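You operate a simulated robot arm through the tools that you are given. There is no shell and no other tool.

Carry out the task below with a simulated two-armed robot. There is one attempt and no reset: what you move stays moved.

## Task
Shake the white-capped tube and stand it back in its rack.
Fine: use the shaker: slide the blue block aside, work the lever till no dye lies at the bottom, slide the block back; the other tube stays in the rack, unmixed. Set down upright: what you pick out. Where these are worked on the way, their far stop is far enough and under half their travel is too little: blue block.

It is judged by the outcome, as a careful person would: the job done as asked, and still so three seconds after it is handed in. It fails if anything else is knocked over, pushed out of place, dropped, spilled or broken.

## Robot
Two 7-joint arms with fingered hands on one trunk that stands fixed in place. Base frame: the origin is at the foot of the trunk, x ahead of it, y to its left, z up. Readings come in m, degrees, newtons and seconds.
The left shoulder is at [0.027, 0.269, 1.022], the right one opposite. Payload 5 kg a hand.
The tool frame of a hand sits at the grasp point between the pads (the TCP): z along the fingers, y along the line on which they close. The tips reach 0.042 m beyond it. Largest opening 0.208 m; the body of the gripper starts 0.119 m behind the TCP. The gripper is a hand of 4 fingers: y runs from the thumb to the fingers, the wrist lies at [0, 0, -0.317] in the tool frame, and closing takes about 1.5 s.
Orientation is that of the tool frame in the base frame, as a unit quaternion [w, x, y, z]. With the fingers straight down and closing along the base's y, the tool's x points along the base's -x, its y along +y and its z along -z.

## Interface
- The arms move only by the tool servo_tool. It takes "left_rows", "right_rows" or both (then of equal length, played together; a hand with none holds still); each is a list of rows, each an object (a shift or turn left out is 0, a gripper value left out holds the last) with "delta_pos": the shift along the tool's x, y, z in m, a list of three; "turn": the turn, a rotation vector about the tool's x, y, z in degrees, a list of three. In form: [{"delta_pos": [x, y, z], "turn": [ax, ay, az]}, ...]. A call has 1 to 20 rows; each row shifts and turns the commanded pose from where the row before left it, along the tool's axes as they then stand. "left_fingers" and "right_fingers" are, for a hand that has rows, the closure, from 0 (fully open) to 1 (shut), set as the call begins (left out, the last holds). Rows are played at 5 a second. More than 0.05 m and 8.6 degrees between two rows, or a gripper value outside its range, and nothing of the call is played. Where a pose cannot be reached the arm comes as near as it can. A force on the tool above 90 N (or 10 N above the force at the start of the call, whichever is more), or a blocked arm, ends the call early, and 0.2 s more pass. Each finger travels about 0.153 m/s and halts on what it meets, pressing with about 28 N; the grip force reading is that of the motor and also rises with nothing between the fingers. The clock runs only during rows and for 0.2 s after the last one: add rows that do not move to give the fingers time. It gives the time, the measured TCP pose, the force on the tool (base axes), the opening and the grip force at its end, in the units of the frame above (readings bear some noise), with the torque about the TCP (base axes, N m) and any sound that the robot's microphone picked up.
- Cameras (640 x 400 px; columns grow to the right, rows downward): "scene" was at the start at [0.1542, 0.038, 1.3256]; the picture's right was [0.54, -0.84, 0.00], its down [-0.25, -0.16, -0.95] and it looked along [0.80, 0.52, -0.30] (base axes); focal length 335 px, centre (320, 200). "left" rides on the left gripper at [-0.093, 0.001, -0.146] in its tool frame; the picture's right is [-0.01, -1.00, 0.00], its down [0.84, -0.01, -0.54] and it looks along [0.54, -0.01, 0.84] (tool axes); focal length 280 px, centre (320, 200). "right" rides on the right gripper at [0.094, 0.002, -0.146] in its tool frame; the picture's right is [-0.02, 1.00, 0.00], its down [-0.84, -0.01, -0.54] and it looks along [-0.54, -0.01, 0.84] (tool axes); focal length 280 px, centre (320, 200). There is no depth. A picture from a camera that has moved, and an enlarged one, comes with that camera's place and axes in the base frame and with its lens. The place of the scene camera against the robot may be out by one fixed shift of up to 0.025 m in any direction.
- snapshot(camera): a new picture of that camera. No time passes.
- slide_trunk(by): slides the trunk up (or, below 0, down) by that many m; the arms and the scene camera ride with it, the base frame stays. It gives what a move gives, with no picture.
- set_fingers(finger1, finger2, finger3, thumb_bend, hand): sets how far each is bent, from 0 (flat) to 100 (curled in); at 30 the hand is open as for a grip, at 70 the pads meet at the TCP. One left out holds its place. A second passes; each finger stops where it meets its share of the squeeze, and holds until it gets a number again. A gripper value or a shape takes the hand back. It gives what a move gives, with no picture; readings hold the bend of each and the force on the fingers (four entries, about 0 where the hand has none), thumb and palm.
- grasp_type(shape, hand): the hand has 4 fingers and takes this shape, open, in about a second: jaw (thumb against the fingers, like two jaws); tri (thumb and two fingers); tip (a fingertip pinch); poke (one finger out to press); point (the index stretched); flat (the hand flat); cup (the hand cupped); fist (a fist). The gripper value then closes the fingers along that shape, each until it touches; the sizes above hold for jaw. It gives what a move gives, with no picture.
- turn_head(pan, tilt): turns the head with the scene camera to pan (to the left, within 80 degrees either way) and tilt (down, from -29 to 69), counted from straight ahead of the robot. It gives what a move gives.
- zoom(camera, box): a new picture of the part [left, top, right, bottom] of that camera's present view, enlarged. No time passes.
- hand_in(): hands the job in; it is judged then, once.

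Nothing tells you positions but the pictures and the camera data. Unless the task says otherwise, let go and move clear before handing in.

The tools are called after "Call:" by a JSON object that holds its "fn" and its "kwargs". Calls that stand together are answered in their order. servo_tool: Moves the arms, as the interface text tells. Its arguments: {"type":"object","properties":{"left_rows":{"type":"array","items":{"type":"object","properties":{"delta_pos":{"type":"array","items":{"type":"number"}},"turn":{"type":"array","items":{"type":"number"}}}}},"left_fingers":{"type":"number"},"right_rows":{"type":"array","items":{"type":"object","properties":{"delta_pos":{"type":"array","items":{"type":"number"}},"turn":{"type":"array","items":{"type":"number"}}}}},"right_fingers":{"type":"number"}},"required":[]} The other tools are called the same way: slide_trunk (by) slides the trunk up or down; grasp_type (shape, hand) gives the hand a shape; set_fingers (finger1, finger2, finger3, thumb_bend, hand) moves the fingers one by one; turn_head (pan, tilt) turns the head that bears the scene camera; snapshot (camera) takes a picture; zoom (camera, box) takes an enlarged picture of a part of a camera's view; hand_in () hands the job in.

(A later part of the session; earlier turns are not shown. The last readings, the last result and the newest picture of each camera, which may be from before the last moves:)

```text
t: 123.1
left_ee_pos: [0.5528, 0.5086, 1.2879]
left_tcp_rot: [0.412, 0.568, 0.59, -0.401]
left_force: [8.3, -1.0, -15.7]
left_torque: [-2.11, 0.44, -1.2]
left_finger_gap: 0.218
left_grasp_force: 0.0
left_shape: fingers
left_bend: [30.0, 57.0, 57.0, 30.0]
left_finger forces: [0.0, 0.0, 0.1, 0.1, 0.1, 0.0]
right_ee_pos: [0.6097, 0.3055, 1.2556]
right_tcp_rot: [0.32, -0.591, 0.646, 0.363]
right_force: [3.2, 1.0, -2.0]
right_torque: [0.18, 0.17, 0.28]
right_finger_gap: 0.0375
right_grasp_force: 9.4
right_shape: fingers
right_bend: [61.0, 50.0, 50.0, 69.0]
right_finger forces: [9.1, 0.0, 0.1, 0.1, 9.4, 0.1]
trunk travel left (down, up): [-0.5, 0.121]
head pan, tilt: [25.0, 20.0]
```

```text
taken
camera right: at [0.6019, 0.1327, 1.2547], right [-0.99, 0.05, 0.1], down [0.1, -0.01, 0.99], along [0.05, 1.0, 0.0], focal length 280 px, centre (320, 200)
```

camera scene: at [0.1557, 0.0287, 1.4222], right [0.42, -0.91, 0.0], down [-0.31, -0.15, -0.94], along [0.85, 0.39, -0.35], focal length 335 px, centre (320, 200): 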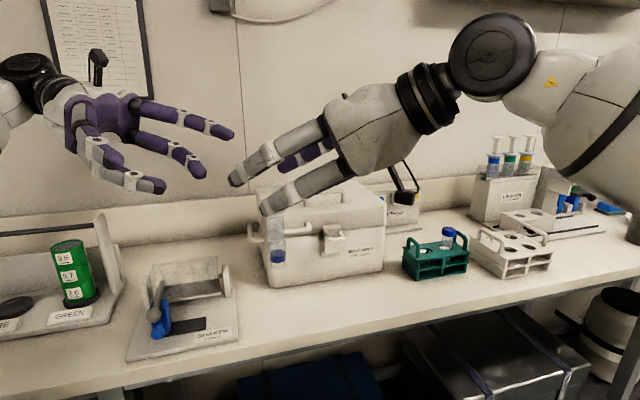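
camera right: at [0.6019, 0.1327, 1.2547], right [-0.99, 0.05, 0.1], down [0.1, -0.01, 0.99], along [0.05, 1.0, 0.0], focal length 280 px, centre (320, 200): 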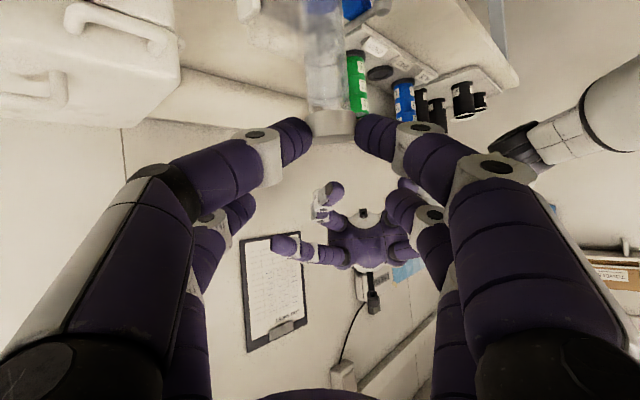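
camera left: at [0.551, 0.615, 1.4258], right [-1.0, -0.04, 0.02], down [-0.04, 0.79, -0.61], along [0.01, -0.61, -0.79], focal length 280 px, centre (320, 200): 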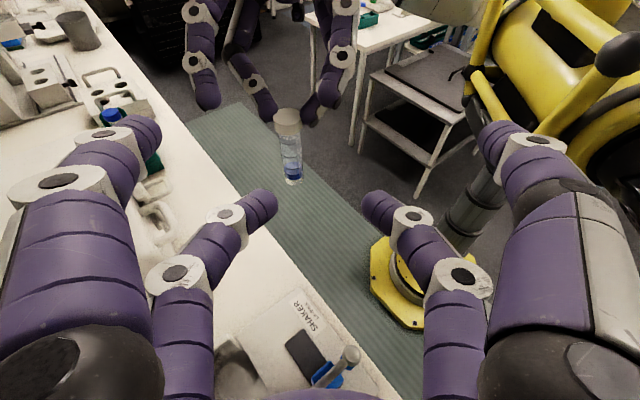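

The left force reading is odd; it may be dynamic. I'll wait one beat and re-read.

Call:
{"fn": "servo_tool", "kwargs": {"left_rows": [{}, {}, {}]}}

Call:
{"fn": "zoom", "kwargs": {"camera": "scene", "box": [0, 20, 260, 220]}}

```text
t: 123.9
left_ee_pos: [0.5489, 0.5084, 1.2915]
left_tcp_rot: [0.413, 0.569, 0.588, -0.4]
left_force: [2.9, 0.6, -1.9]
left_torque: [-0.23, 0.05, -0.25]
left_finger_gap: 0.2182
left_grasp_force: 0.0
left_shape: fingers
left_bend: [30.0, 57.0, 57.0, 30.0]
left_finger forces: [0.0, 0.0, 0.0, 0.1, 0.0, 0.1]
right_ee_pos: [0.6064, 0.3068, 1.258]
right_tcp_rot: [0.32, -0.592, 0.645, 0.362]
right_force: [2.0, 1.5, -2.1]
right_torque: [0.1, 0.11, 0.19]
right_finger_gap: 0.0375
right_grasp_force: 8.6
right_shape: fingers
right_bend: [61.0, 50.0, 50.0, 69.0]
right_finger forces: [9.2, 0.0, 0.0, 0.0, 9.3, 0.0]
trunk travel left (down, up): [-0.5, 0.121]
head pan, tilt: [25.0, 20.0]
```

```text
2.00 times, centred on (130, 120) of scene
camera zoom: at [0.1526, 0.0276, 1.423], right [0.42, -0.91, 0.0], down [-0.31, -0.15, -0.94], along [0.85, 0.4, -0.34], focal length 670 px, centre (700, 360)
```

zoom: 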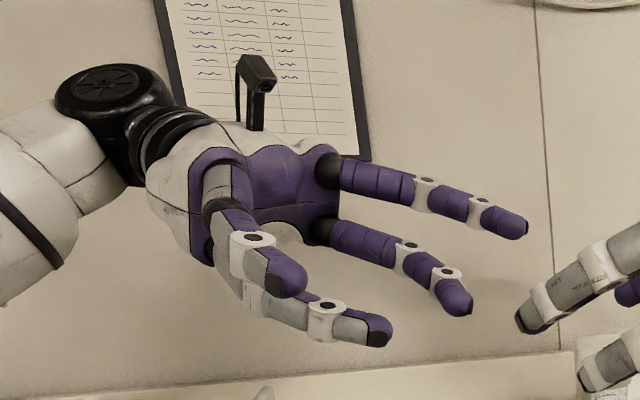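

It was just the arm swinging and has settled. The left camera sees the tube clearly between its fingers; I'll line up below cap level and approach along −y.

Call:
{"fn": "servo_tool", "kwargs": {"left_rows": [{"delta_pos": [0.019, 0.0152, 0.0245]}, {"delta_pos": [0.019, 0.0152, 0.0245]}, {"delta_pos": [0.019, 0.0152, 0.0245]}, {}, {}]}}

Call:
{"fn": "snapshot", "kwargs": {"camera": "left"}}

Call:
{"fn": "snapshot", "kwargs": {"camera": "scene"}}

```text
t: 125.1
left_ee_pos: [0.5939, 0.46, 1.2146]
left_tcp_rot: [0.413, 0.57, 0.588, -0.399]
left_force: [0.1, 0.5, 0.8]
left_torque: [-0.04, 0.01, -0.08]
left_finger_gap: 0.2181
left_grasp_force: 0.1
left_shape: fingers
left_bend: [30.0, 57.0, 57.0, 30.0]
left_finger forces: [0.1, 0.0, 0.1, 0.1, 0.1, 0.0]
right_ee_pos: [0.605, 0.3062, 1.2599]
right_tcp_rot: [0.321, -0.592, 0.644, 0.363]
right_force: [0.7, 0.4, -0.9]
right_torque: [-0.01, 0.02, 0.02]
right_finger_gap: 0.0376
right_grasp_force: 9.1
right_shape: fingers
right_bend: [61.0, 50.0, 50.0, 69.0]
right_finger forces: [9.2, 0.0, 0.0, 0.0, 9.4, 0.0]
trunk travel left (down, up): [-0.5, 0.121]
head pan, tilt: [25.0, 20.0]
```

```text
taken
camera left: at [0.5917, 0.5658, 1.3523], right [-1.0, -0.04, 0.01], down [-0.04, 0.79, -0.61], along [0.01, -0.61, -0.79], focal length 280 px, centre (320, 200)
```

left: 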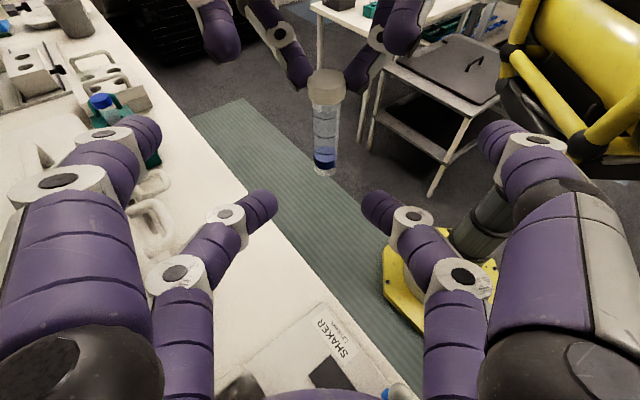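

```text
taken
camera scene: at [0.1511, 0.0269, 1.4232], right [0.42, -0.91, 0.0], down [-0.31, -0.14, -0.94], along [0.85, 0.4, -0.34], focal length 335 px, centre (320, 200)
```

scene: 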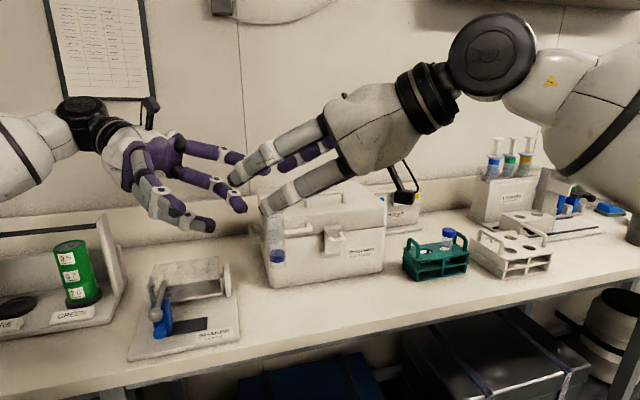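

The tube is centred (x about 0.592). Advancing part way, then checking.

Call:
{"fn": "servo_tool", "kwargs": {"left_rows": [{"delta_pos": [-0.0076, -0.0012, 0.0219]}, {"delta_pos": [-0.0076, -0.0012, 0.0219]}, {"delta_pos": [-0.0076, -0.0012, 0.0219]}, {}]}}

Call:
{"fn": "snapshot", "kwargs": {"camera": "left"}}

Call:
{"fn": "zoom", "kwargs": {"camera": "scene", "box": [120, 80, 400, 290]}}

Call:
{"fn": "snapshot", "kwargs": {"camera": "right"}}

```text
t: 126.1
left_ee_pos: [0.5911, 0.3894, 1.2145]
left_tcp_rot: [0.414, 0.569, 0.589, -0.398]
left_force: [0.4, 0.7, 0.1]
left_torque: [-0.07, -0.02, 0.03]
left_finger_gap: 0.2185
left_grasp_force: 0.1
left_shape: fingers
left_bend: [30.0, 57.0, 57.0, 30.0]
left_finger forces: [0.1, 0.1, 0.0, 0.0, 0.1, 0.0]
right_ee_pos: [0.6043, 0.3064, 1.2599]
right_tcp_rot: [0.32, -0.593, 0.643, 0.363]
right_force: [0.0, 0.0, -0.9]
right_torque: [0.0, 0.0, 0.03]
right_finger_gap: 0.0375
right_grasp_force: 9.3
right_shape: fingers
right_bend: [61.0, 50.0, 50.0, 69.0]
right_finger forces: [9.2, 0.0, 0.0, 0.0, 9.3, 0.0]
trunk travel left (down, up): [-0.5, 0.121]
head pan, tilt: [25.0, 20.0]
```

```text
taken
camera left: at [0.5883, 0.4954, 1.3517], right [-1.0, -0.04, 0.01], down [-0.04, 0.79, -0.61], along [0.01, -0.61, -0.79], focal length 280 px, centre (320, 200)
```

left: 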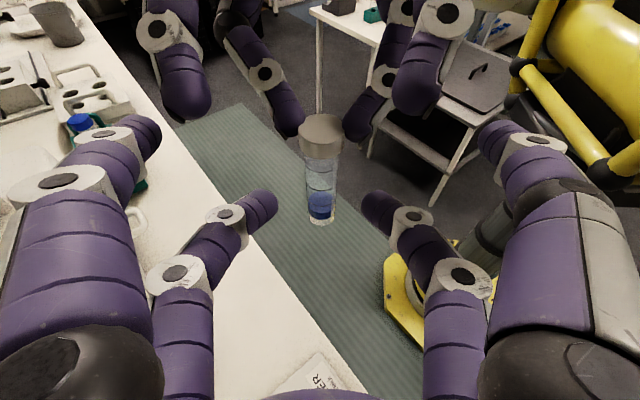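

```text
1.90 times, centred on (260, 185) of scene
camera zoom: at [0.1507, 0.0269, 1.4233], right [0.42, -0.91, 0.0], down [-0.31, -0.14, -0.94], along [0.85, 0.4, -0.34], focal length 638 px, centre (434, 229)
```

zoom: 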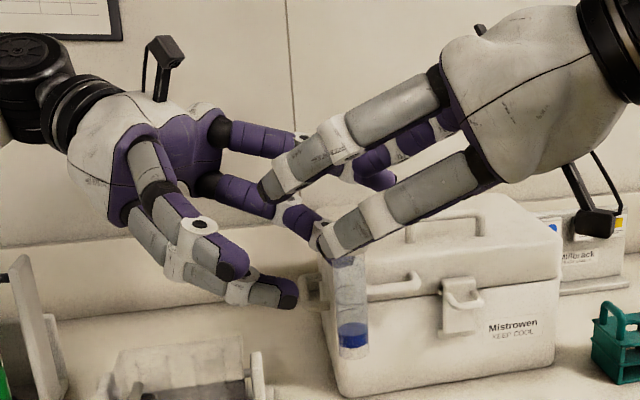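

```text
taken
camera right: at [0.5965, 0.1325, 1.2582], right [-0.99, 0.04, 0.1], down [0.1, -0.01, 1.0], along [0.04, 1.0, 0.01], focal length 280 px, centre (320, 200)
```

right: 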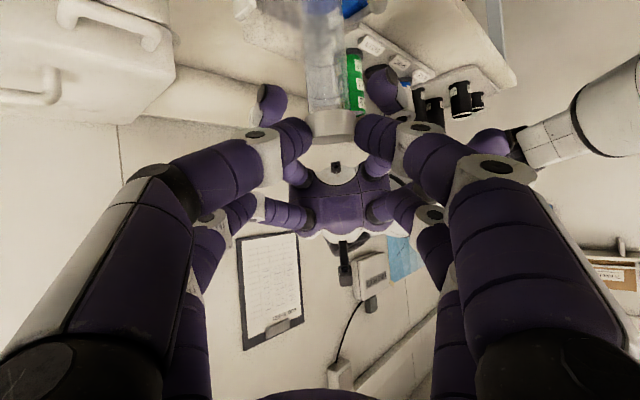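

The left pair straddles the tube body with clearance. Final approach.

Call:
{"fn": "servo_tool", "kwargs": {"left_rows": [{"delta_pos": [-0.0077, 0, 0.0213]}, {"delta_pos": [-0.0073, 0, 0.0213]}, {}]}}

Call:
{"fn": "snapshot", "kwargs": {"camera": "left"}}

Call:
{"fn": "snapshot", "kwargs": {"camera": "right"}}

Call:
{"fn": "zoom", "kwargs": {"camera": "scene", "box": [120, 80, 400, 290]}}

```text
t: 126.9
left_ee_pos: [0.594, 0.3449, 1.2153]
left_tcp_rot: [0.413, 0.57, 0.587, -0.4]
left_force: [0.3, 0.2, 0.3]
left_torque: [-0.02, 0.01, -0.02]
left_finger_gap: 0.2183
left_grasp_force: 0.0
left_shape: fingers
left_bend: [30.0, 57.0, 57.0, 30.0]
left_finger forces: [0.1, 0.1, 0.0, 0.0, 0.0, 0.1]
right_ee_pos: [0.605, 0.3074, 1.2612]
right_tcp_rot: [0.321, -0.592, 0.644, 0.361]
right_force: [-0.1, 0.4, 0.3]
right_torque: [0.02, -0.01, -0.01]
right_finger_gap: 0.0375
right_grasp_force: 9.1
right_shape: fingers
right_bend: [61.0, 50.0, 50.0, 69.0]
right_finger forces: [9.1, 0.0, 0.0, 0.0, 9.3, 0.0]
trunk travel left (down, up): [-0.5, 0.121]
head pan, tilt: [25.0, 20.0]
```

```text
taken
camera left: at [0.5901, 0.4505, 1.3521], right [-1.0, -0.04, 0.01], down [-0.04, 0.79, -0.61], along [0.01, -0.61, -0.79], focal length 280 px, centre (320, 200)
```

left: 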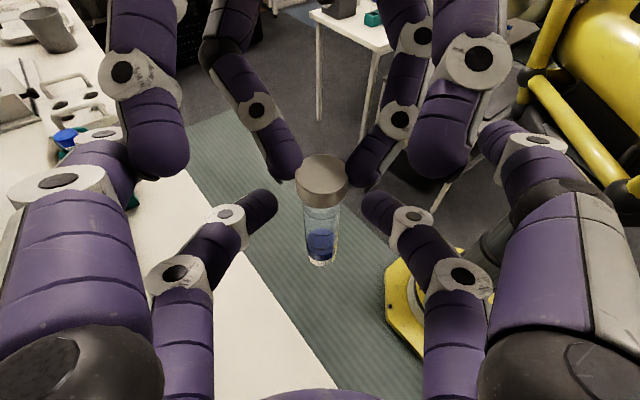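

```text
taken
camera right: at [0.5966, 0.1324, 1.2582], right [-0.99, 0.04, 0.1], down [0.1, -0.01, 1.0], along [0.04, 1.0, 0.01], focal length 280 px, centre (320, 200)
```

right: 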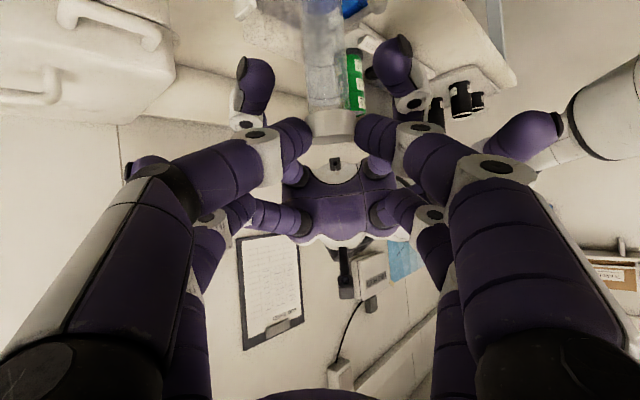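

```text
1.90 times, centred on (260, 185) of scene
camera zoom: at [0.1507, 0.0268, 1.4233], right [0.42, -0.91, 0.0], down [-0.31, -0.14, -0.94], along [0.85, 0.4, -0.34], focal length 638 px, centre (434, 229)
```

zoom: 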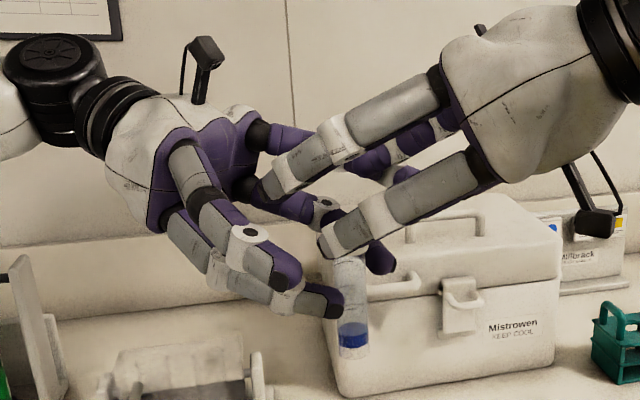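

Aligned: the tube body lies between the tips of the left pair. Closing fingers 2 and 3.

Call:
{"fn": "set_fingers", "kwargs": {"hand": "left", "finger2": 76, "finger3": 76}}

Call:
{"fn": "servo_tool", "kwargs": {"left_rows": [{}, {}]}}

Call:
{"fn": "snapshot", "kwargs": {"camera": "left"}}

Call:
{"fn": "snapshot", "kwargs": {"camera": "right"}}

```text
t: 127.9
left_ee_pos: [0.5931, 0.3436, 1.2148]
left_tcp_rot: [0.412, 0.57, 0.588, -0.398]
left_force: [-1.1, -0.7, 0.0]
left_torque: [0.01, 0.05, -0.06]
left_finger_gap: 0.218
left_grasp_force: 9.7
left_shape: fingers
left_bend: [30.0, 66.0, 65.0, 30.0]
left_finger forces: [0.0, 9.0, 9.7, 0.0, 0.1, 0.0]
right_ee_pos: [0.6037, 0.3063, 1.2603]
right_tcp_rot: [0.32, -0.593, 0.644, 0.362]
right_force: [1.6, 1.1, 0.8]
right_torque: [-0.02, -0.05, -0.01]
right_finger_gap: 0.0375
right_grasp_force: 9.8
right_shape: fingers
right_bend: [61.0, 50.0, 50.0, 69.0]
right_finger forces: [9.1, 0.0, 0.0, 0.1, 9.9, 0.0]
trunk travel left (down, up): [-0.5, 0.121]
head pan, tilt: [25.0, 20.0]
```

```text
t: 128.5
left_ee_pos: [0.5931, 0.3444, 1.2143]
left_tcp_rot: [0.414, 0.569, 0.588, -0.398]
left_force: [-1.5, -0.8, -0.5]
left_torque: [0.04, 0.04, -0.01]
left_finger_gap: 0.2183
left_grasp_force: 9.4
left_shape: fingers
left_bend: [30.0, 66.0, 65.0, 30.0]
left_finger forces: [0.0, 8.8, 9.7, 0.0, 0.0, 0.0]
right_ee_pos: [0.6047, 0.306, 1.2598]
right_tcp_rot: [0.321, -0.592, 0.644, 0.362]
right_force: [0.8, 0.8, 1.0]
right_torque: [0.04, -0.03, 0.02]
right_finger_gap: 0.0372
right_grasp_force: 9.4
right_shape: fingers
right_bend: [61.0, 50.0, 50.0, 69.0]
right_finger forces: [9.1, 0.1, 0.0, 0.0, 10.0, 0.0]
trunk travel left (down, up): [-0.5, 0.121]
head pan, tilt: [25.0, 20.0]
```

```text
taken
camera left: at [0.5902, 0.4504, 1.3522], right [-1.0, -0.04, 0.01], down [-0.04, 0.79, -0.61], along [0.01, -0.61, -0.79], focal length 280 px, centre (320, 200)
```

left: 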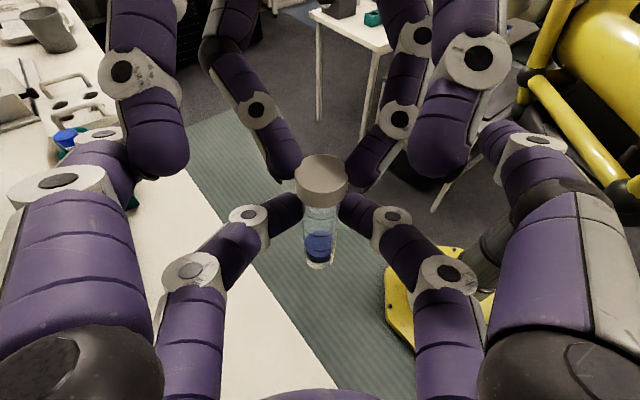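

```text
taken
camera right: at [0.5967, 0.1321, 1.2583], right [-0.99, 0.04, 0.1], down [0.1, -0.01, 1.0], along [0.04, 1.0, 0.01], focal length 280 px, centre (320, 200)
```

right: 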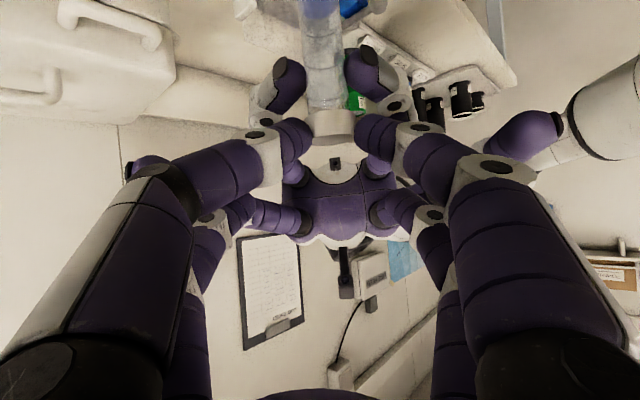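

The left hand holds the body with about 9 N per finger. Now I open the right pair and back the right hand straight away.

Call:
{"fn": "set_fingers", "kwargs": {"hand": "right", "finger1": 53, "thumb_bend": 60}}

Call:
{"fn": "snapshot", "kwargs": {"camera": "left"}}

Call:
{"fn": "snapshot", "kwargs": {"camera": "right"}}

```text
t: 129.5
left_ee_pos: [0.5929, 0.344, 1.2143]
left_tcp_rot: [0.413, 0.57, 0.589, -0.398]
left_force: [0.4, 0.0, 0.2]
left_torque: [0.01, -0.01, 0.0]
left_finger_gap: 0.218
left_grasp_force: 9.1
left_shape: fingers
left_bend: [30.0, 66.0, 65.0, 30.0]
left_finger forces: [0.0, 9.4, 9.4, 0.0, 0.1, 0.1]
right_ee_pos: [0.6037, 0.307, 1.2596]
right_tcp_rot: [0.322, -0.592, 0.644, 0.362]
right_force: [-0.1, -0.1, -1.0]
right_torque: [0.0, -0.01, -0.01]
right_finger_gap: 0.0782
right_grasp_force: 0.1
right_shape: fingers
right_bend: [53.0, 50.0, 50.0, 60.0]
right_finger forces: [0.0, 0.0, 0.1, 0.0, 0.1, 0.1]
trunk travel left (down, up): [-0.5, 0.121]
head pan, tilt: [25.0, 20.0]
```

```text
taken
camera left: at [0.5902, 0.4504, 1.3522], right [-1.0, -0.04, 0.01], down [-0.04, 0.79, -0.61], along [0.01, -0.61, -0.79], focal length 280 px, centre (320, 200)
```

left: 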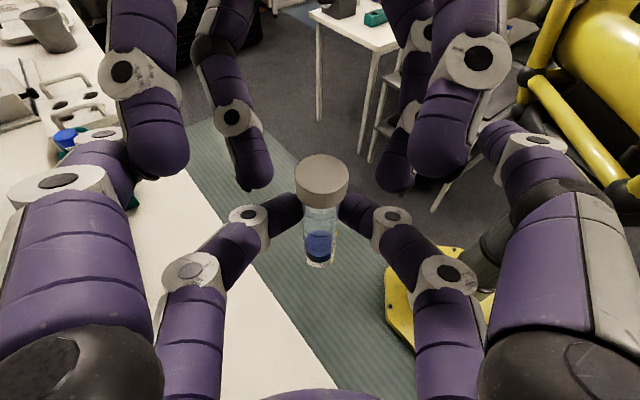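

```text
taken
camera right: at [0.5967, 0.1321, 1.2583], right [-0.99, 0.04, 0.1], down [0.1, -0.01, 1.0], along [0.04, 1.0, 0.01], focal length 280 px, centre (320, 200)
```

right: 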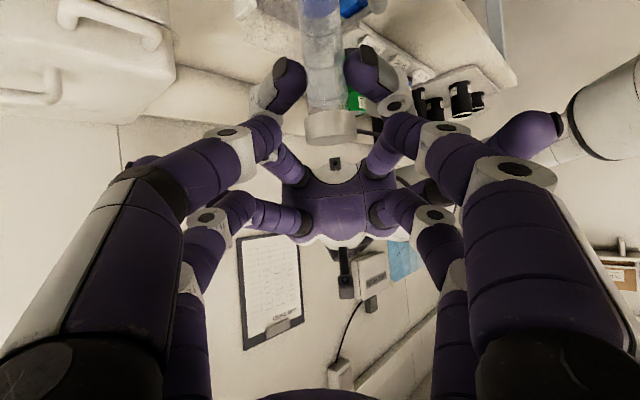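

The handover worked; the tube hangs from the left hand. Backing the right hand away.

Call:
{"fn": "servo_tool", "kwargs": {"right_rows": [{"delta_pos": [0.02, -0.0014, -0.032]}, {"delta_pos": [0.02, -0.0014, -0.032]}, {"delta_pos": [0.02, -0.0014, -0.032]}, {"delta_pos": [0.02, -0.0014, -0.032]}, {"delta_pos": [0.02, -0.0014, -0.032]}, {"delta_pos": [0.02, -0.0014, -0.032]}, {"delta_pos": [0.02, -0.0014, -0.032]}, {"delta_pos": [0.02, -0.0014, -0.032]}, {}]}}

Call:
{"fn": "snapshot", "kwargs": {"camera": "right"}}

Call:
{"fn": "snapshot", "kwargs": {"camera": "scene"}}

Call:
{"fn": "zoom", "kwargs": {"camera": "left", "box": [240, 120, 400, 290]}}

```text
t: 131.5
left_ee_pos: [0.5938, 0.3462, 1.2137]
left_tcp_rot: [0.414, 0.569, 0.588, -0.398]
left_force: [-0.3, 1.4, 0.0]
left_torque: [-0.04, 0.01, -0.02]
left_finger_gap: 0.2183
left_grasp_force: 9.3
left_shape: fingers
left_bend: [30.0, 66.0, 65.0, 30.0]
left_finger forces: [0.0, 9.3, 9.3, 0.0, 0.0, 0.0]
right_ee_pos: [0.6036, 0.0046, 1.2611]
right_tcp_rot: [0.32, -0.594, 0.643, 0.363]
right_force: [0.1, 1.4, -0.3]
right_torque: [-0.03, 0.01, 0.0]
right_finger_gap: 0.0778
right_grasp_force: 0.1
right_shape: fingers
right_bend: [53.0, 50.0, 50.0, 60.0]
right_finger forces: [0.1, 0.1, 0.1, 0.1, 0.1, 0.0]
trunk travel left (down, up): [-0.5, 0.121]
head pan, tilt: [25.0, 20.0]
```

```text
taken
camera right: at [0.5964, -0.1688, 1.2594], right [-0.99, 0.04, 0.1], down [0.1, -0.01, 1.0], along [0.04, 1.0, 0.0], focal length 280 px, centre (320, 200)
```

right: 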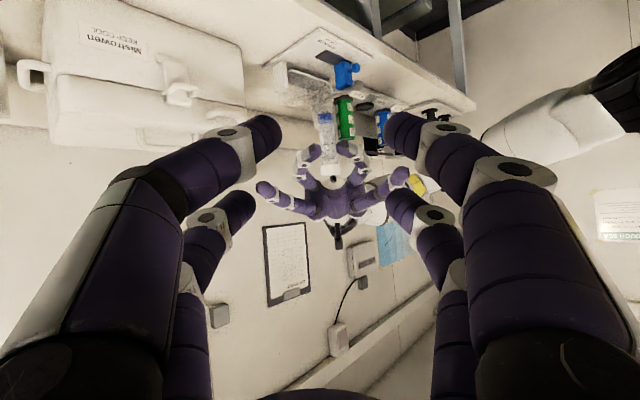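

```text
taken
camera scene: at [0.1507, 0.0272, 1.4233], right [0.42, -0.91, 0.0], down [-0.31, -0.15, -0.94], along [0.85, 0.4, -0.34], focal length 335 px, centre (320, 200)
```

scene: 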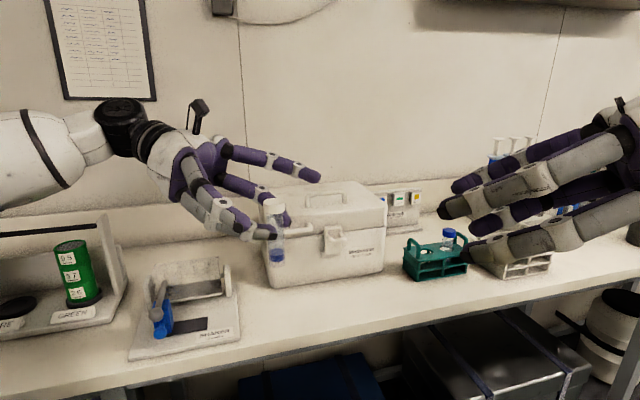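

```text
2.35 times, centred on (320, 205) of left
camera zoom: at [0.5901, 0.4514, 1.3518], right [-1.0, -0.04, 0.01], down [-0.04, 0.79, -0.61], along [0.01, -0.61, -0.79], focal length 660 px, centre (320, 188)
```

zoom: 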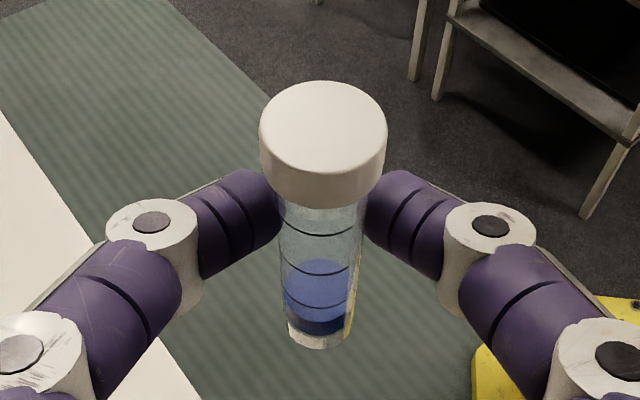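

The tube is held well just below the cap. Now I carry it up toward the shaker, then turn the left hand to its final heading of about −27°.

Call:
{"fn": "servo_tool", "kwargs": {"left_rows": [{"delta_pos": [0.003, 0.0023, -0.036]}, {"delta_pos": [0.003, 0.0023, -0.036]}, {"delta_pos": [0.003, 0.0023, -0.036]}, {"delta_pos": [0.003, 0.0023, -0.036]}, {"delta_pos": [0.003, 0.0023, -0.036]}, {"turn": [-7.18, 0, -2.59]}, {"turn": [-7.18, 0, -2.59]}, {"turn": [-7.18, 0, -2.59]}, {"turn": [-7.18, 0, -2.59]}, {}]}}

Call:
{"fn": "servo_tool", "kwargs": {"left_rows": [{"turn": [-7.18, 0, -2.59]}, {"turn": [-7.18, 0, -2.59]}, {"turn": [-7.18, 0, -2.59]}, {"turn": [-7.18, 0, -2.59]}, {}, {}]}}

Call:
{"fn": "snapshot", "kwargs": {"camera": "left"}}

Call:
{"fn": "snapshot", "kwargs": {"camera": "scene"}}

```text
t: 133.7
left_ee_pos: [0.6012, 0.5192, 1.2617]
left_tcp_rot: [0.505, 0.394, 0.717, -0.275]
left_force: [0.3, -0.7, -0.5]
left_torque: [0.01, -0.03, 0.03]
left_finger_gap: 0.2185
left_grasp_force: 9.3
left_shape: fingers
left_bend: [30.0, 66.0, 65.0, 30.0]
left_finger forces: [0.0, 9.4, 9.3, 0.0, 0.1, 0.0]
right_ee_pos: [0.6037, 0.0042, 1.2614]
right_tcp_rot: [0.32, -0.593, 0.644, 0.362]
right_force: [0.1, -0.1, -0.4]
right_torque: [0.03, -0.03, 0.01]
right_finger_gap: 0.0781
right_grasp_force: 0.1
right_shape: fingers
right_bend: [53.0, 50.0, 50.0, 60.0]
right_finger forces: [0.0, 0.0, 0.0, 0.1, 0.1, 0.0]
trunk travel left (down, up): [-0.5, 0.121]
head pan, tilt: [25.0, 20.0]
```

```text
t: 135.1
left_ee_pos: [0.6004, 0.5188, 1.2623]
left_tcp_rot: [0.559, 0.192, 0.796, -0.133]
left_force: [0.1, 1.2, -1.4]
left_torque: [0.01, -0.05, -0.02]
left_finger_gap: 0.2185
left_grasp_force: 9.3
left_shape: fingers
left_bend: [30.0, 66.0, 65.0, 30.0]
left_finger forces: [0.0, 9.2, 9.1, 0.0, 0.0, 0.0]
right_ee_pos: [0.6039, 0.0041, 1.2612]
right_tcp_rot: [0.321, -0.593, 0.644, 0.362]
right_force: [0.5, -0.2, 0.4]
right_torque: [0.01, 0.01, 0.03]
right_finger_gap: 0.0779
right_grasp_force: 0.1
right_shape: fingers
right_bend: [53.0, 50.0, 50.0, 60.0]
right_finger forces: [0.0, 0.1, 0.0, 0.0, 0.0, 0.1]
trunk travel left (down, up): [-0.5, 0.121]
head pan, tilt: [25.0, 20.0]
```

```text
taken
camera left: at [0.5053, 0.5683, 1.3992], right [-0.45, -0.89, 0.01], down [-0.71, 0.35, -0.61], along [0.54, -0.28, -0.79], focal length 280 px, centre (320, 200)
```

left: 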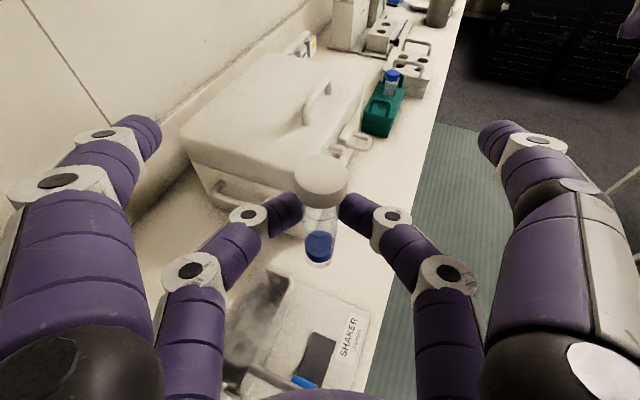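

```text
taken
camera scene: at [0.1507, 0.0266, 1.4234], right [0.42, -0.91, 0.0], down [-0.31, -0.14, -0.94], along [0.85, 0.4, -0.34], focal length 335 px, centre (320, 200)
```

scene: 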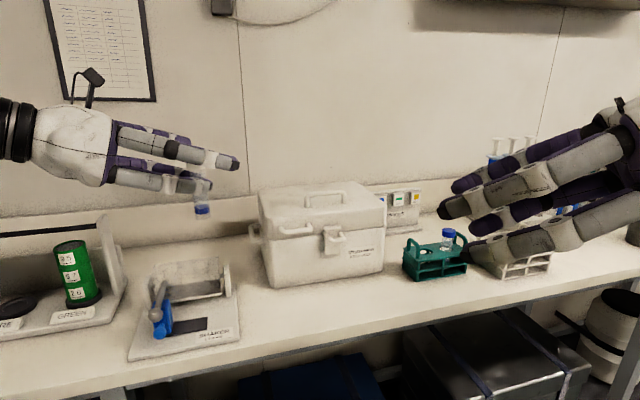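

Now lowering to just above well B (tube bottom about 5 cm above the rim) to check alignment.

Call:
{"fn": "servo_tool", "kwargs": {"left_rows": [{"delta_pos": [0.0221, 0.02, 0.0068]}, {"delta_pos": [0.0221, 0.02, 0.0068]}, {"delta_pos": [0.0221, 0.02, 0.0068]}, {"delta_pos": [0.0221, 0.02, 0.0068]}, {}, {}]}}

Call:
{"fn": "turn_head", "kwargs": {"pan": 40, "tilt": 30}}

Call:
{"fn": "snapshot", "kwargs": {"camera": "left"}}

Call:
{"fn": "snapshot", "kwargs": {"camera": "scene"}}

```text
t: 136.5
left_ee_pos: [0.6337, 0.5936, 1.1712]
left_tcp_rot: [0.56, 0.192, 0.795, -0.134]
left_force: [-0.1, 0.5, -1.1]
left_torque: [0.01, 0.04, 0.0]
left_finger_gap: 0.2185
left_grasp_force: 8.6
left_shape: fingers
left_bend: [30.0, 66.0, 65.0, 30.0]
left_finger forces: [0.1, 9.1, 9.1, 0.0, 0.0, 0.0]
right_ee_pos: [0.604, 0.0047, 1.2601]
right_tcp_rot: [0.321, -0.592, 0.644, 0.362]
right_force: [0.2, -0.5, 0.4]
right_torque: [0.03, 0.03, -0.01]
right_finger_gap: 0.0781
right_grasp_force: 0.0
right_shape: fingers
right_bend: [53.0, 50.0, 50.0, 60.0]
right_finger forces: [0.0, 0.1, 0.1, 0.0, 0.0, 0.0]
trunk travel left (down, up): [-0.5, 0.121]
head pan, tilt: [25.0, 20.0]
```

```text
t: 137.3
left_ee_pos: [0.6321, 0.5936, 1.1709]
left_tcp_rot: [0.558, 0.193, 0.796, -0.134]
left_force: [-0.9, 1.0, 0.0]
left_torque: [0.02, 0.02, 0.02]
left_finger_gap: 0.2185
left_grasp_force: 9.3
left_shape: fingers
left_bend: [30.0, 66.0, 65.0, 30.0]
left_finger forces: [0.0, 9.0, 9.0, 0.0, 0.0, 0.0]
right_ee_pos: [0.6035, 0.0051, 1.2606]
right_tcp_rot: [0.321, -0.593, 0.644, 0.362]
right_force: [0.8, 0.2, 0.1]
right_torque: [-0.03, 0.0, 0.01]
right_finger_gap: 0.0784
right_grasp_force: 0.1
right_shape: fingers
right_bend: [53.0, 50.0, 50.0, 60.0]
right_finger forces: [0.0, 0.1, 0.1, 0.0, 0.1, 0.0]
trunk travel left (down, up): [-0.5, 0.121]
head pan, tilt: [40.0, 30.0]
```

```text
taken
camera left: at [0.5387, 0.6427, 1.3081], right [-0.45, -0.89, 0.01], down [-0.71, 0.35, -0.61], along [0.54, -0.28, -0.79], focal length 280 px, centre (320, 200)
```

left: 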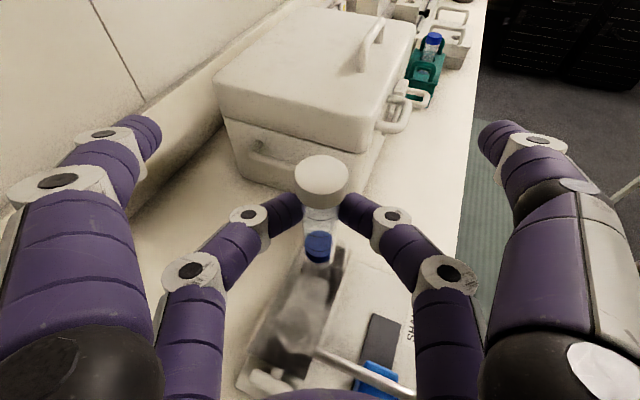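

```text
taken
camera scene: at [0.1356, 0.0454, 1.4073], right [0.64, -0.77, 0.0], down [-0.38, -0.32, -0.87], along [0.66, 0.56, -0.5], focal length 335 px, centre (320, 200)
```

scene: 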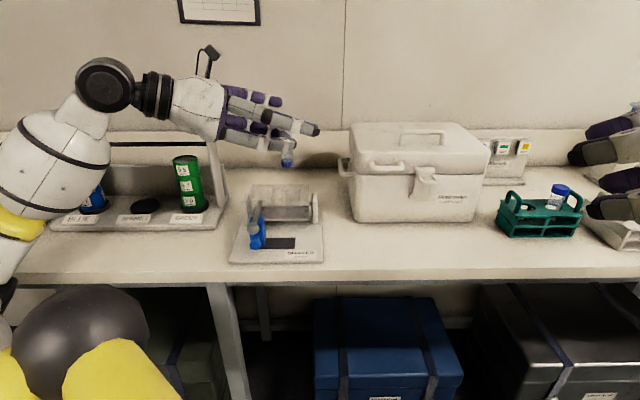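

Call:
{"fn": "zoom", "kwargs": {"camera": "scene", "box": [225, 100, 345, 200]}}

Call:
{"fn": "zoom", "kwargs": {"camera": "scene", "box": [235, 150, 335, 235]}}

Call:
{"fn": "zoom", "kwargs": {"camera": "left", "box": [230, 140, 430, 400]}}

```text
4.00 times, centred on (285, 150) of scene
camera zoom: at [0.1356, 0.0454, 1.4073], right [0.64, -0.77, 0.0], down [-0.38, -0.32, -0.87], along [0.66, 0.56, -0.5], focal length 1341 px, centre (460, 400)
```

zoom: 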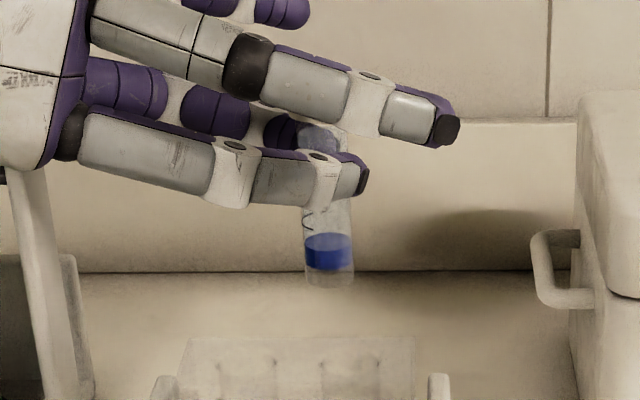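

```text
4.71 times, centred on (285, 192) of scene
camera zoom: at [0.1356, 0.0454, 1.4073], right [0.64, -0.77, 0.0], down [-0.38, -0.32, -0.87], along [0.66, 0.56, -0.5], focal length 1577 px, centre (485, 235)
```

zoom: 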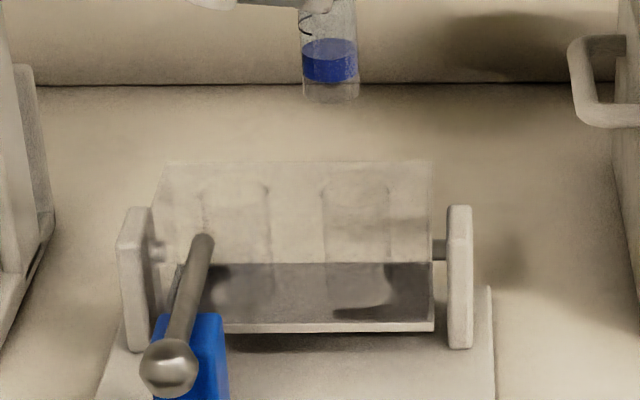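

```text
1.54 times, centred on (330, 270) of left
camera zoom: at [0.5387, 0.6427, 1.3081], right [-0.45, -0.89, 0.01], down [-0.71, 0.35, -0.61], along [0.54, -0.28, -0.79], focal length 431 px, centre (305, 92)
```

zoom: 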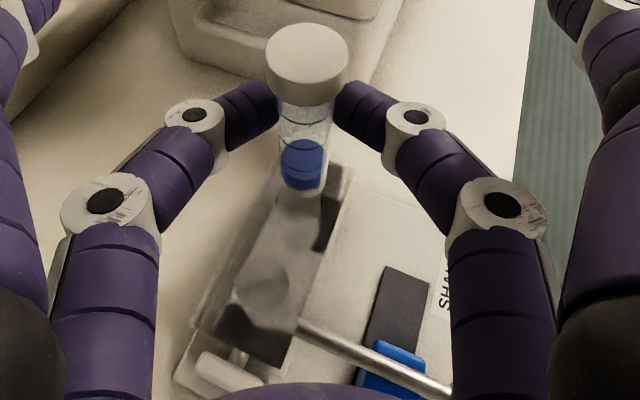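

The tube appears about 1 cm too far left of well B along the shaker axis. I'll zoom in more to refine both directions before lowering.

Call:
{"fn": "zoom", "kwargs": {"camera": "left", "box": [250, 220, 370, 390]}}

Call:
{"fn": "zoom", "kwargs": {"camera": "scene", "box": [250, 160, 320, 225]}}

```text
2.35 times, centred on (310, 305) of left
camera zoom: at [0.5387, 0.6427, 1.3081], right [-0.45, -0.89, 0.01], down [-0.71, 0.35, -0.61], along [0.54, -0.28, -0.79], focal length 660 px, centre (344, -47)
```

zoom: 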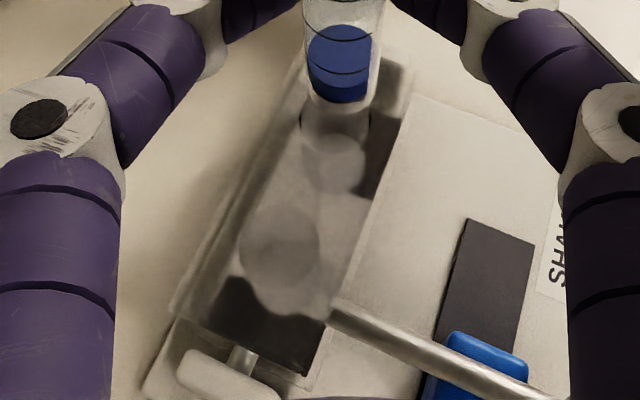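

```text
6.15 times, centred on (285, 192) of scene
camera zoom: at [0.1356, 0.0454, 1.4073], right [0.64, -0.77, 0.0], down [-0.38, -0.32, -0.87], along [0.66, 0.56, -0.5], focal length 2063 px, centre (535, 246)
```

zoom: 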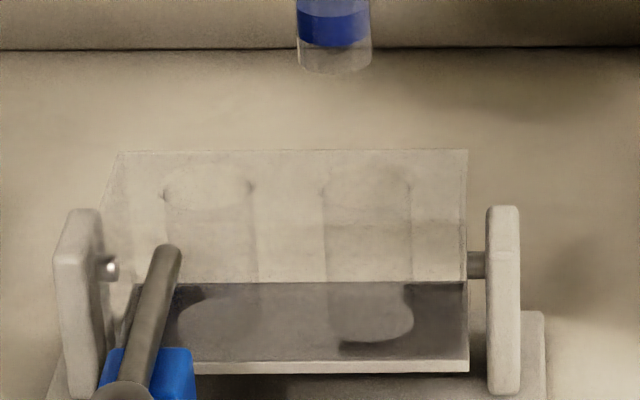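

Combining the views, well B's centre is about (0.665, 0.581). I'll shift the tube by about 1.2 cm and lower to just above the rim for a re-check.

Call:
{"fn": "servo_tool", "kwargs": {"left_rows": [{"delta_pos": [-0.0042, 0.0036, 0.0116]}, {"delta_pos": [0.0141, 0, 0.0051]}, {"delta_pos": [0.0141, 0, 0.0051]}, {}]}}

Call:
{"fn": "zoom", "kwargs": {"camera": "scene", "box": [250, 160, 320, 225]}}

Call:
{"fn": "zoom", "kwargs": {"camera": "left", "box": [250, 220, 370, 390]}}

```text
t: 138.3
left_ee_pos: [0.645, 0.5907, 1.1403]
left_tcp_rot: [0.559, 0.193, 0.795, -0.134]
left_force: [0.0, 0.2, -0.1]
left_torque: [0.01, 0.02, 0.01]
left_finger_gap: 0.2182
left_grasp_force: 8.8
left_shape: fingers
left_bend: [30.0, 66.0, 65.0, 30.0]
left_finger forces: [0.1, 9.2, 9.1, 0.1, 0.1, 0.0]
right_ee_pos: [0.6049, 0.0032, 1.2599]
right_tcp_rot: [0.321, -0.593, 0.644, 0.362]
right_force: [-0.9, -0.1, 0.1]
right_torque: [-0.02, 0.0, 0.06]
right_finger_gap: 0.0782
right_grasp_force: 0.0
right_shape: fingers
right_bend: [53.0, 50.0, 50.0, 60.0]
right_finger forces: [0.1, 0.0, 0.1, 0.1, 0.0, 0.0]
trunk travel left (down, up): [-0.5, 0.121]
head pan, tilt: [40.0, 30.0]
```

```text
6.15 times, centred on (285, 192) of scene
camera zoom: at [0.1357, 0.0454, 1.4073], right [0.64, -0.77, 0.0], down [-0.38, -0.32, -0.87], along [0.66, 0.56, -0.5], focal length 2063 px, centre (535, 246)
```

zoom: 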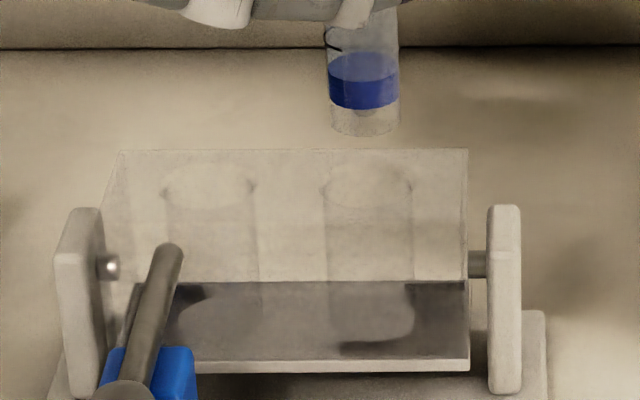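

```text
2.35 times, centred on (310, 305) of left
camera zoom: at [0.5504, 0.6403, 1.2773], right [-0.45, -0.89, 0.01], down [-0.71, 0.35, -0.61], along [0.54, -0.28, -0.79], focal length 660 px, centre (344, -47)
```

zoom: 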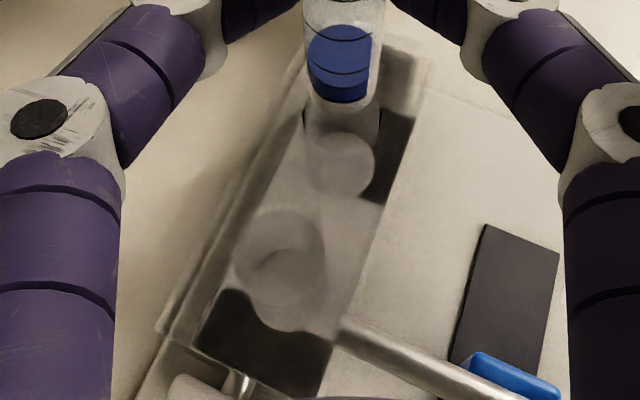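

Well aligned in both views now. Lowering slowly into the well, watching the force.

Call:
{"fn": "servo_tool", "kwargs": {"left_rows": [{"delta_pos": [-0.0006, -0.0007, 0.0017]}, {"delta_pos": [0.0094, 0, 0.0034]}, {"delta_pos": [0.0094, 0, 0.0034]}, {"delta_pos": [0.0094, 0, 0.0034]}, {}]}}

Call:
{"fn": "zoom", "kwargs": {"camera": "scene", "box": [250, 160, 320, 225]}}

Call:
{"fn": "zoom", "kwargs": {"camera": "left", "box": [250, 220, 370, 390]}}

```text
t: 139.5
left_ee_pos: [0.6469, 0.5887, 1.1098]
left_tcp_rot: [0.559, 0.192, 0.795, -0.134]
left_force: [-0.2, -0.1, -0.2]
left_torque: [0.0, 0.05, 0.0]
left_finger_gap: 0.2185
left_grasp_force: 8.7
left_shape: fingers
left_bend: [30.0, 66.0, 65.0, 30.0]
left_finger forces: [0.0, 9.1, 9.1, 0.1, 0.0, 0.0]
right_ee_pos: [0.6041, 0.0037, 1.2614]
right_tcp_rot: [0.321, -0.592, 0.644, 0.362]
right_force: [-0.6, 0.3, 0.2]
right_torque: [-0.01, -0.01, 0.03]
right_finger_gap: 0.078
right_grasp_force: 0.1
right_shape: fingers
right_bend: [53.0, 50.0, 50.0, 60.0]
right_finger forces: [0.1, 0.1, 0.0, 0.1, 0.1, 0.0]
trunk travel left (down, up): [-0.5, 0.121]
head pan, tilt: [40.0, 30.0]
```

```text
6.15 times, centred on (285, 192) of scene
camera zoom: at [0.1356, 0.0454, 1.4073], right [0.64, -0.77, 0.0], down [-0.38, -0.32, -0.87], along [0.66, 0.56, -0.5], focal length 2063 px, centre (535, 246)
```

zoom: 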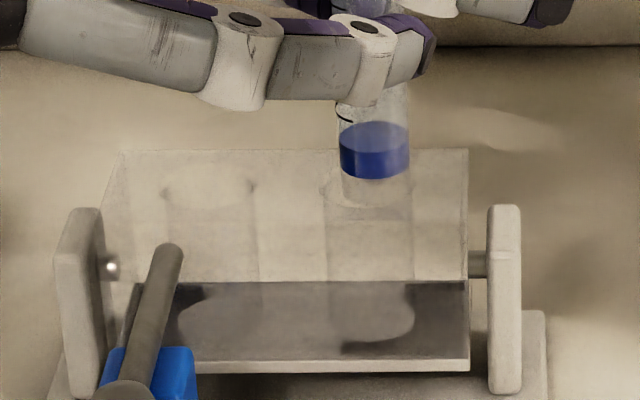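

```text
2.35 times, centred on (310, 305) of left
camera zoom: at [0.5526, 0.6382, 1.2466], right [-0.45, -0.89, 0.01], down [-0.71, 0.35, -0.61], along [0.54, -0.28, -0.79], focal length 660 px, centre (344, -47)
```

zoom: 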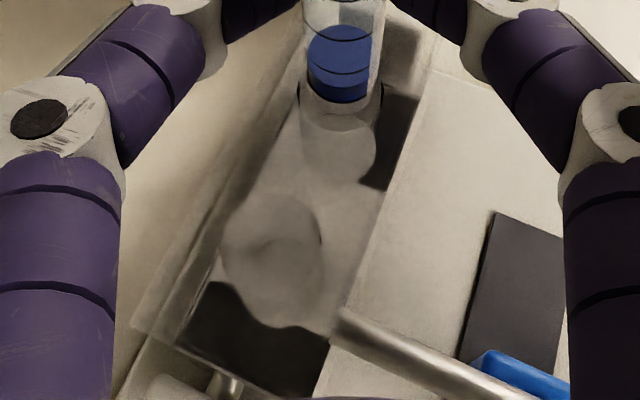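

The tube end is at the rim and nearly centred; a 2 mm correction, then on down.

Call:
{"fn": "servo_tool", "kwargs": {"left_rows": [{"delta_pos": [0.0006, 0.0007, -0.0017]}, {"delta_pos": [0.0094, 0, 0.0034]}, {"delta_pos": [0.0094, 0, 0.0034]}, {"delta_pos": [0.0094, 0, 0.0034]}, {}]}}

Call:
{"fn": "zoom", "kwargs": {"camera": "scene", "box": [250, 160, 320, 225]}}

Call:
{"fn": "zoom", "kwargs": {"camera": "left", "box": [230, 140, 430, 400]}}

```text
t: 140.7
left_ee_pos: [0.6446, 0.5909, 1.0796]
left_tcp_rot: [0.56, 0.191, 0.795, -0.133]
left_force: [-0.3, 0.0, -0.6]
left_torque: [0.05, -0.06, 0.03]
left_finger_gap: 0.2185
left_grasp_force: 9.6
left_shape: fingers
left_bend: [30.0, 66.0, 65.0, 30.0]
left_finger forces: [0.0, 9.1, 9.1, 0.1, 0.1, 0.0]
right_ee_pos: [0.6034, 0.0038, 1.2611]
right_tcp_rot: [0.321, -0.592, 0.644, 0.362]
right_force: [-0.3, -0.7, -0.6]
right_torque: [0.0, -0.01, 0.01]
right_finger_gap: 0.0782
right_grasp_force: 0.0
right_shape: fingers
right_bend: [53.0, 50.0, 50.0, 60.0]
right_finger forces: [0.0, 0.0, 0.0, 0.0, 0.1, 0.0]
trunk travel left (down, up): [-0.5, 0.121]
head pan, tilt: [40.0, 30.0]
```

```text
6.15 times, centred on (285, 192) of scene
camera zoom: at [0.1356, 0.0455, 1.4073], right [0.64, -0.77, 0.0], down [-0.38, -0.32, -0.87], along [0.66, 0.56, -0.5], focal length 2063 px, centre (535, 246)
```

zoom: 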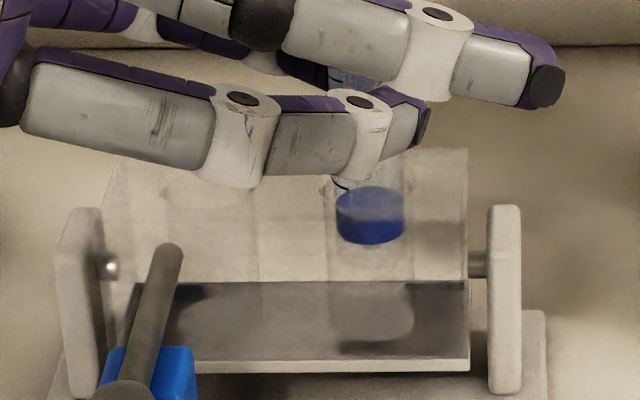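

```text
1.54 times, centred on (330, 270) of left
camera zoom: at [0.5504, 0.64, 1.2168], right [-0.45, -0.89, 0.01], down [-0.71, 0.35, -0.61], along [0.54, -0.28, -0.79], focal length 431 px, centre (305, 92)
```

zoom: 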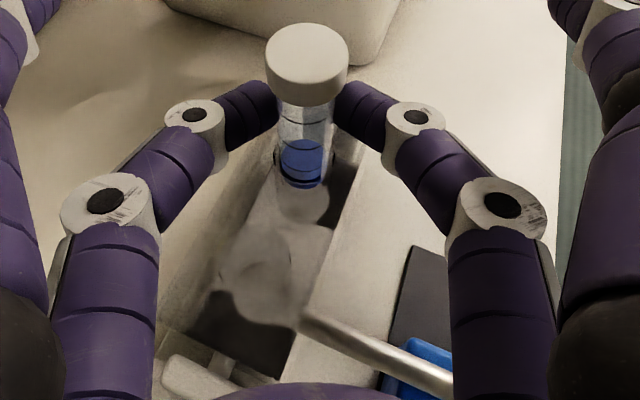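

The tube is entering the well freely. Lowering further in small steps.

Call:
{"fn": "servo_tool", "kwargs": {"left_rows": [{"delta_pos": [0.0094, 0, 0.0034]}, {"delta_pos": [0.0047, 0, 0.0017]}, {}]}}

Call:
{"fn": "zoom", "kwargs": {"camera": "scene", "box": [250, 150, 320, 225]}}

Call:
{"fn": "zoom", "kwargs": {"camera": "left", "box": [230, 140, 430, 400]}}

```text
t: 141.5
left_ee_pos: [0.6457, 0.589, 1.0639]
left_tcp_rot: [0.559, 0.192, 0.795, -0.133]
left_force: [0.3, -1.1, -0.8]
left_torque: [0.0, -0.01, 0.0]
left_finger_gap: 0.2184
left_grasp_force: 9.2
left_shape: fingers
left_bend: [30.0, 66.0, 65.0, 30.0]
left_finger forces: [0.0, 9.1, 9.1, 0.0, 0.0, 0.0]
right_ee_pos: [0.6031, 0.003, 1.2604]
right_tcp_rot: [0.32, -0.593, 0.644, 0.362]
right_force: [-0.2, -1.4, 0.4]
right_torque: [0.02, 0.0, 0.01]
right_finger_gap: 0.078
right_grasp_force: 0.0
right_shape: fingers
right_bend: [53.0, 50.0, 50.0, 60.0]
right_finger forces: [0.1, 0.1, 0.1, 0.1, 0.0, 0.0]
trunk travel left (down, up): [-0.5, 0.121]
head pan, tilt: [40.0, 30.0]
```

```text
5.33 times, centred on (285, 188) of scene
camera zoom: at [0.1356, 0.0455, 1.4073], right [0.64, -0.77, 0.0], down [-0.38, -0.32, -0.87], along [0.66, 0.56, -0.5], focal length 1788 px, centre (507, 267)
```

zoom: 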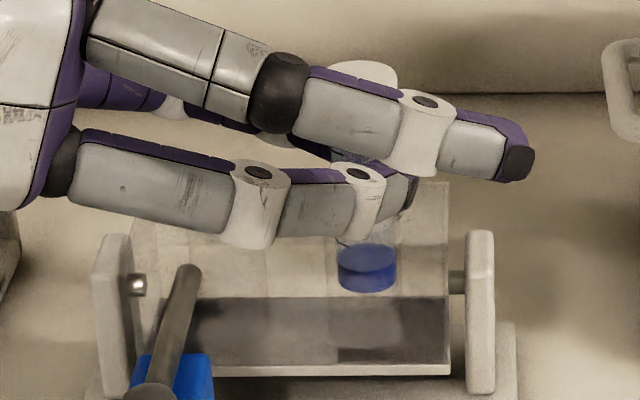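

```text
1.54 times, centred on (330, 270) of left
camera zoom: at [0.5513, 0.6397, 1.2013], right [-0.45, -0.89, 0.01], down [-0.71, 0.35, -0.61], along [0.54, -0.28, -0.79], focal length 431 px, centre (305, 92)
```

zoom: 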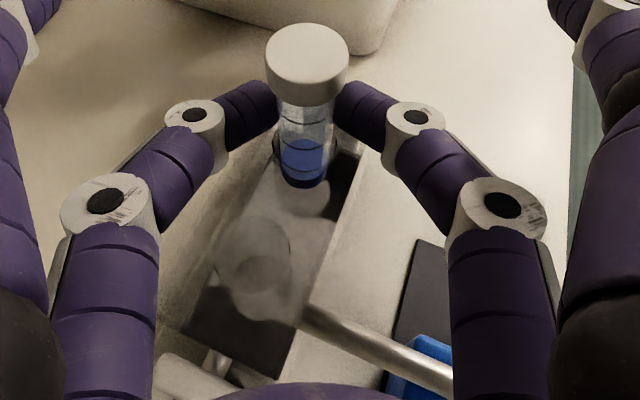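

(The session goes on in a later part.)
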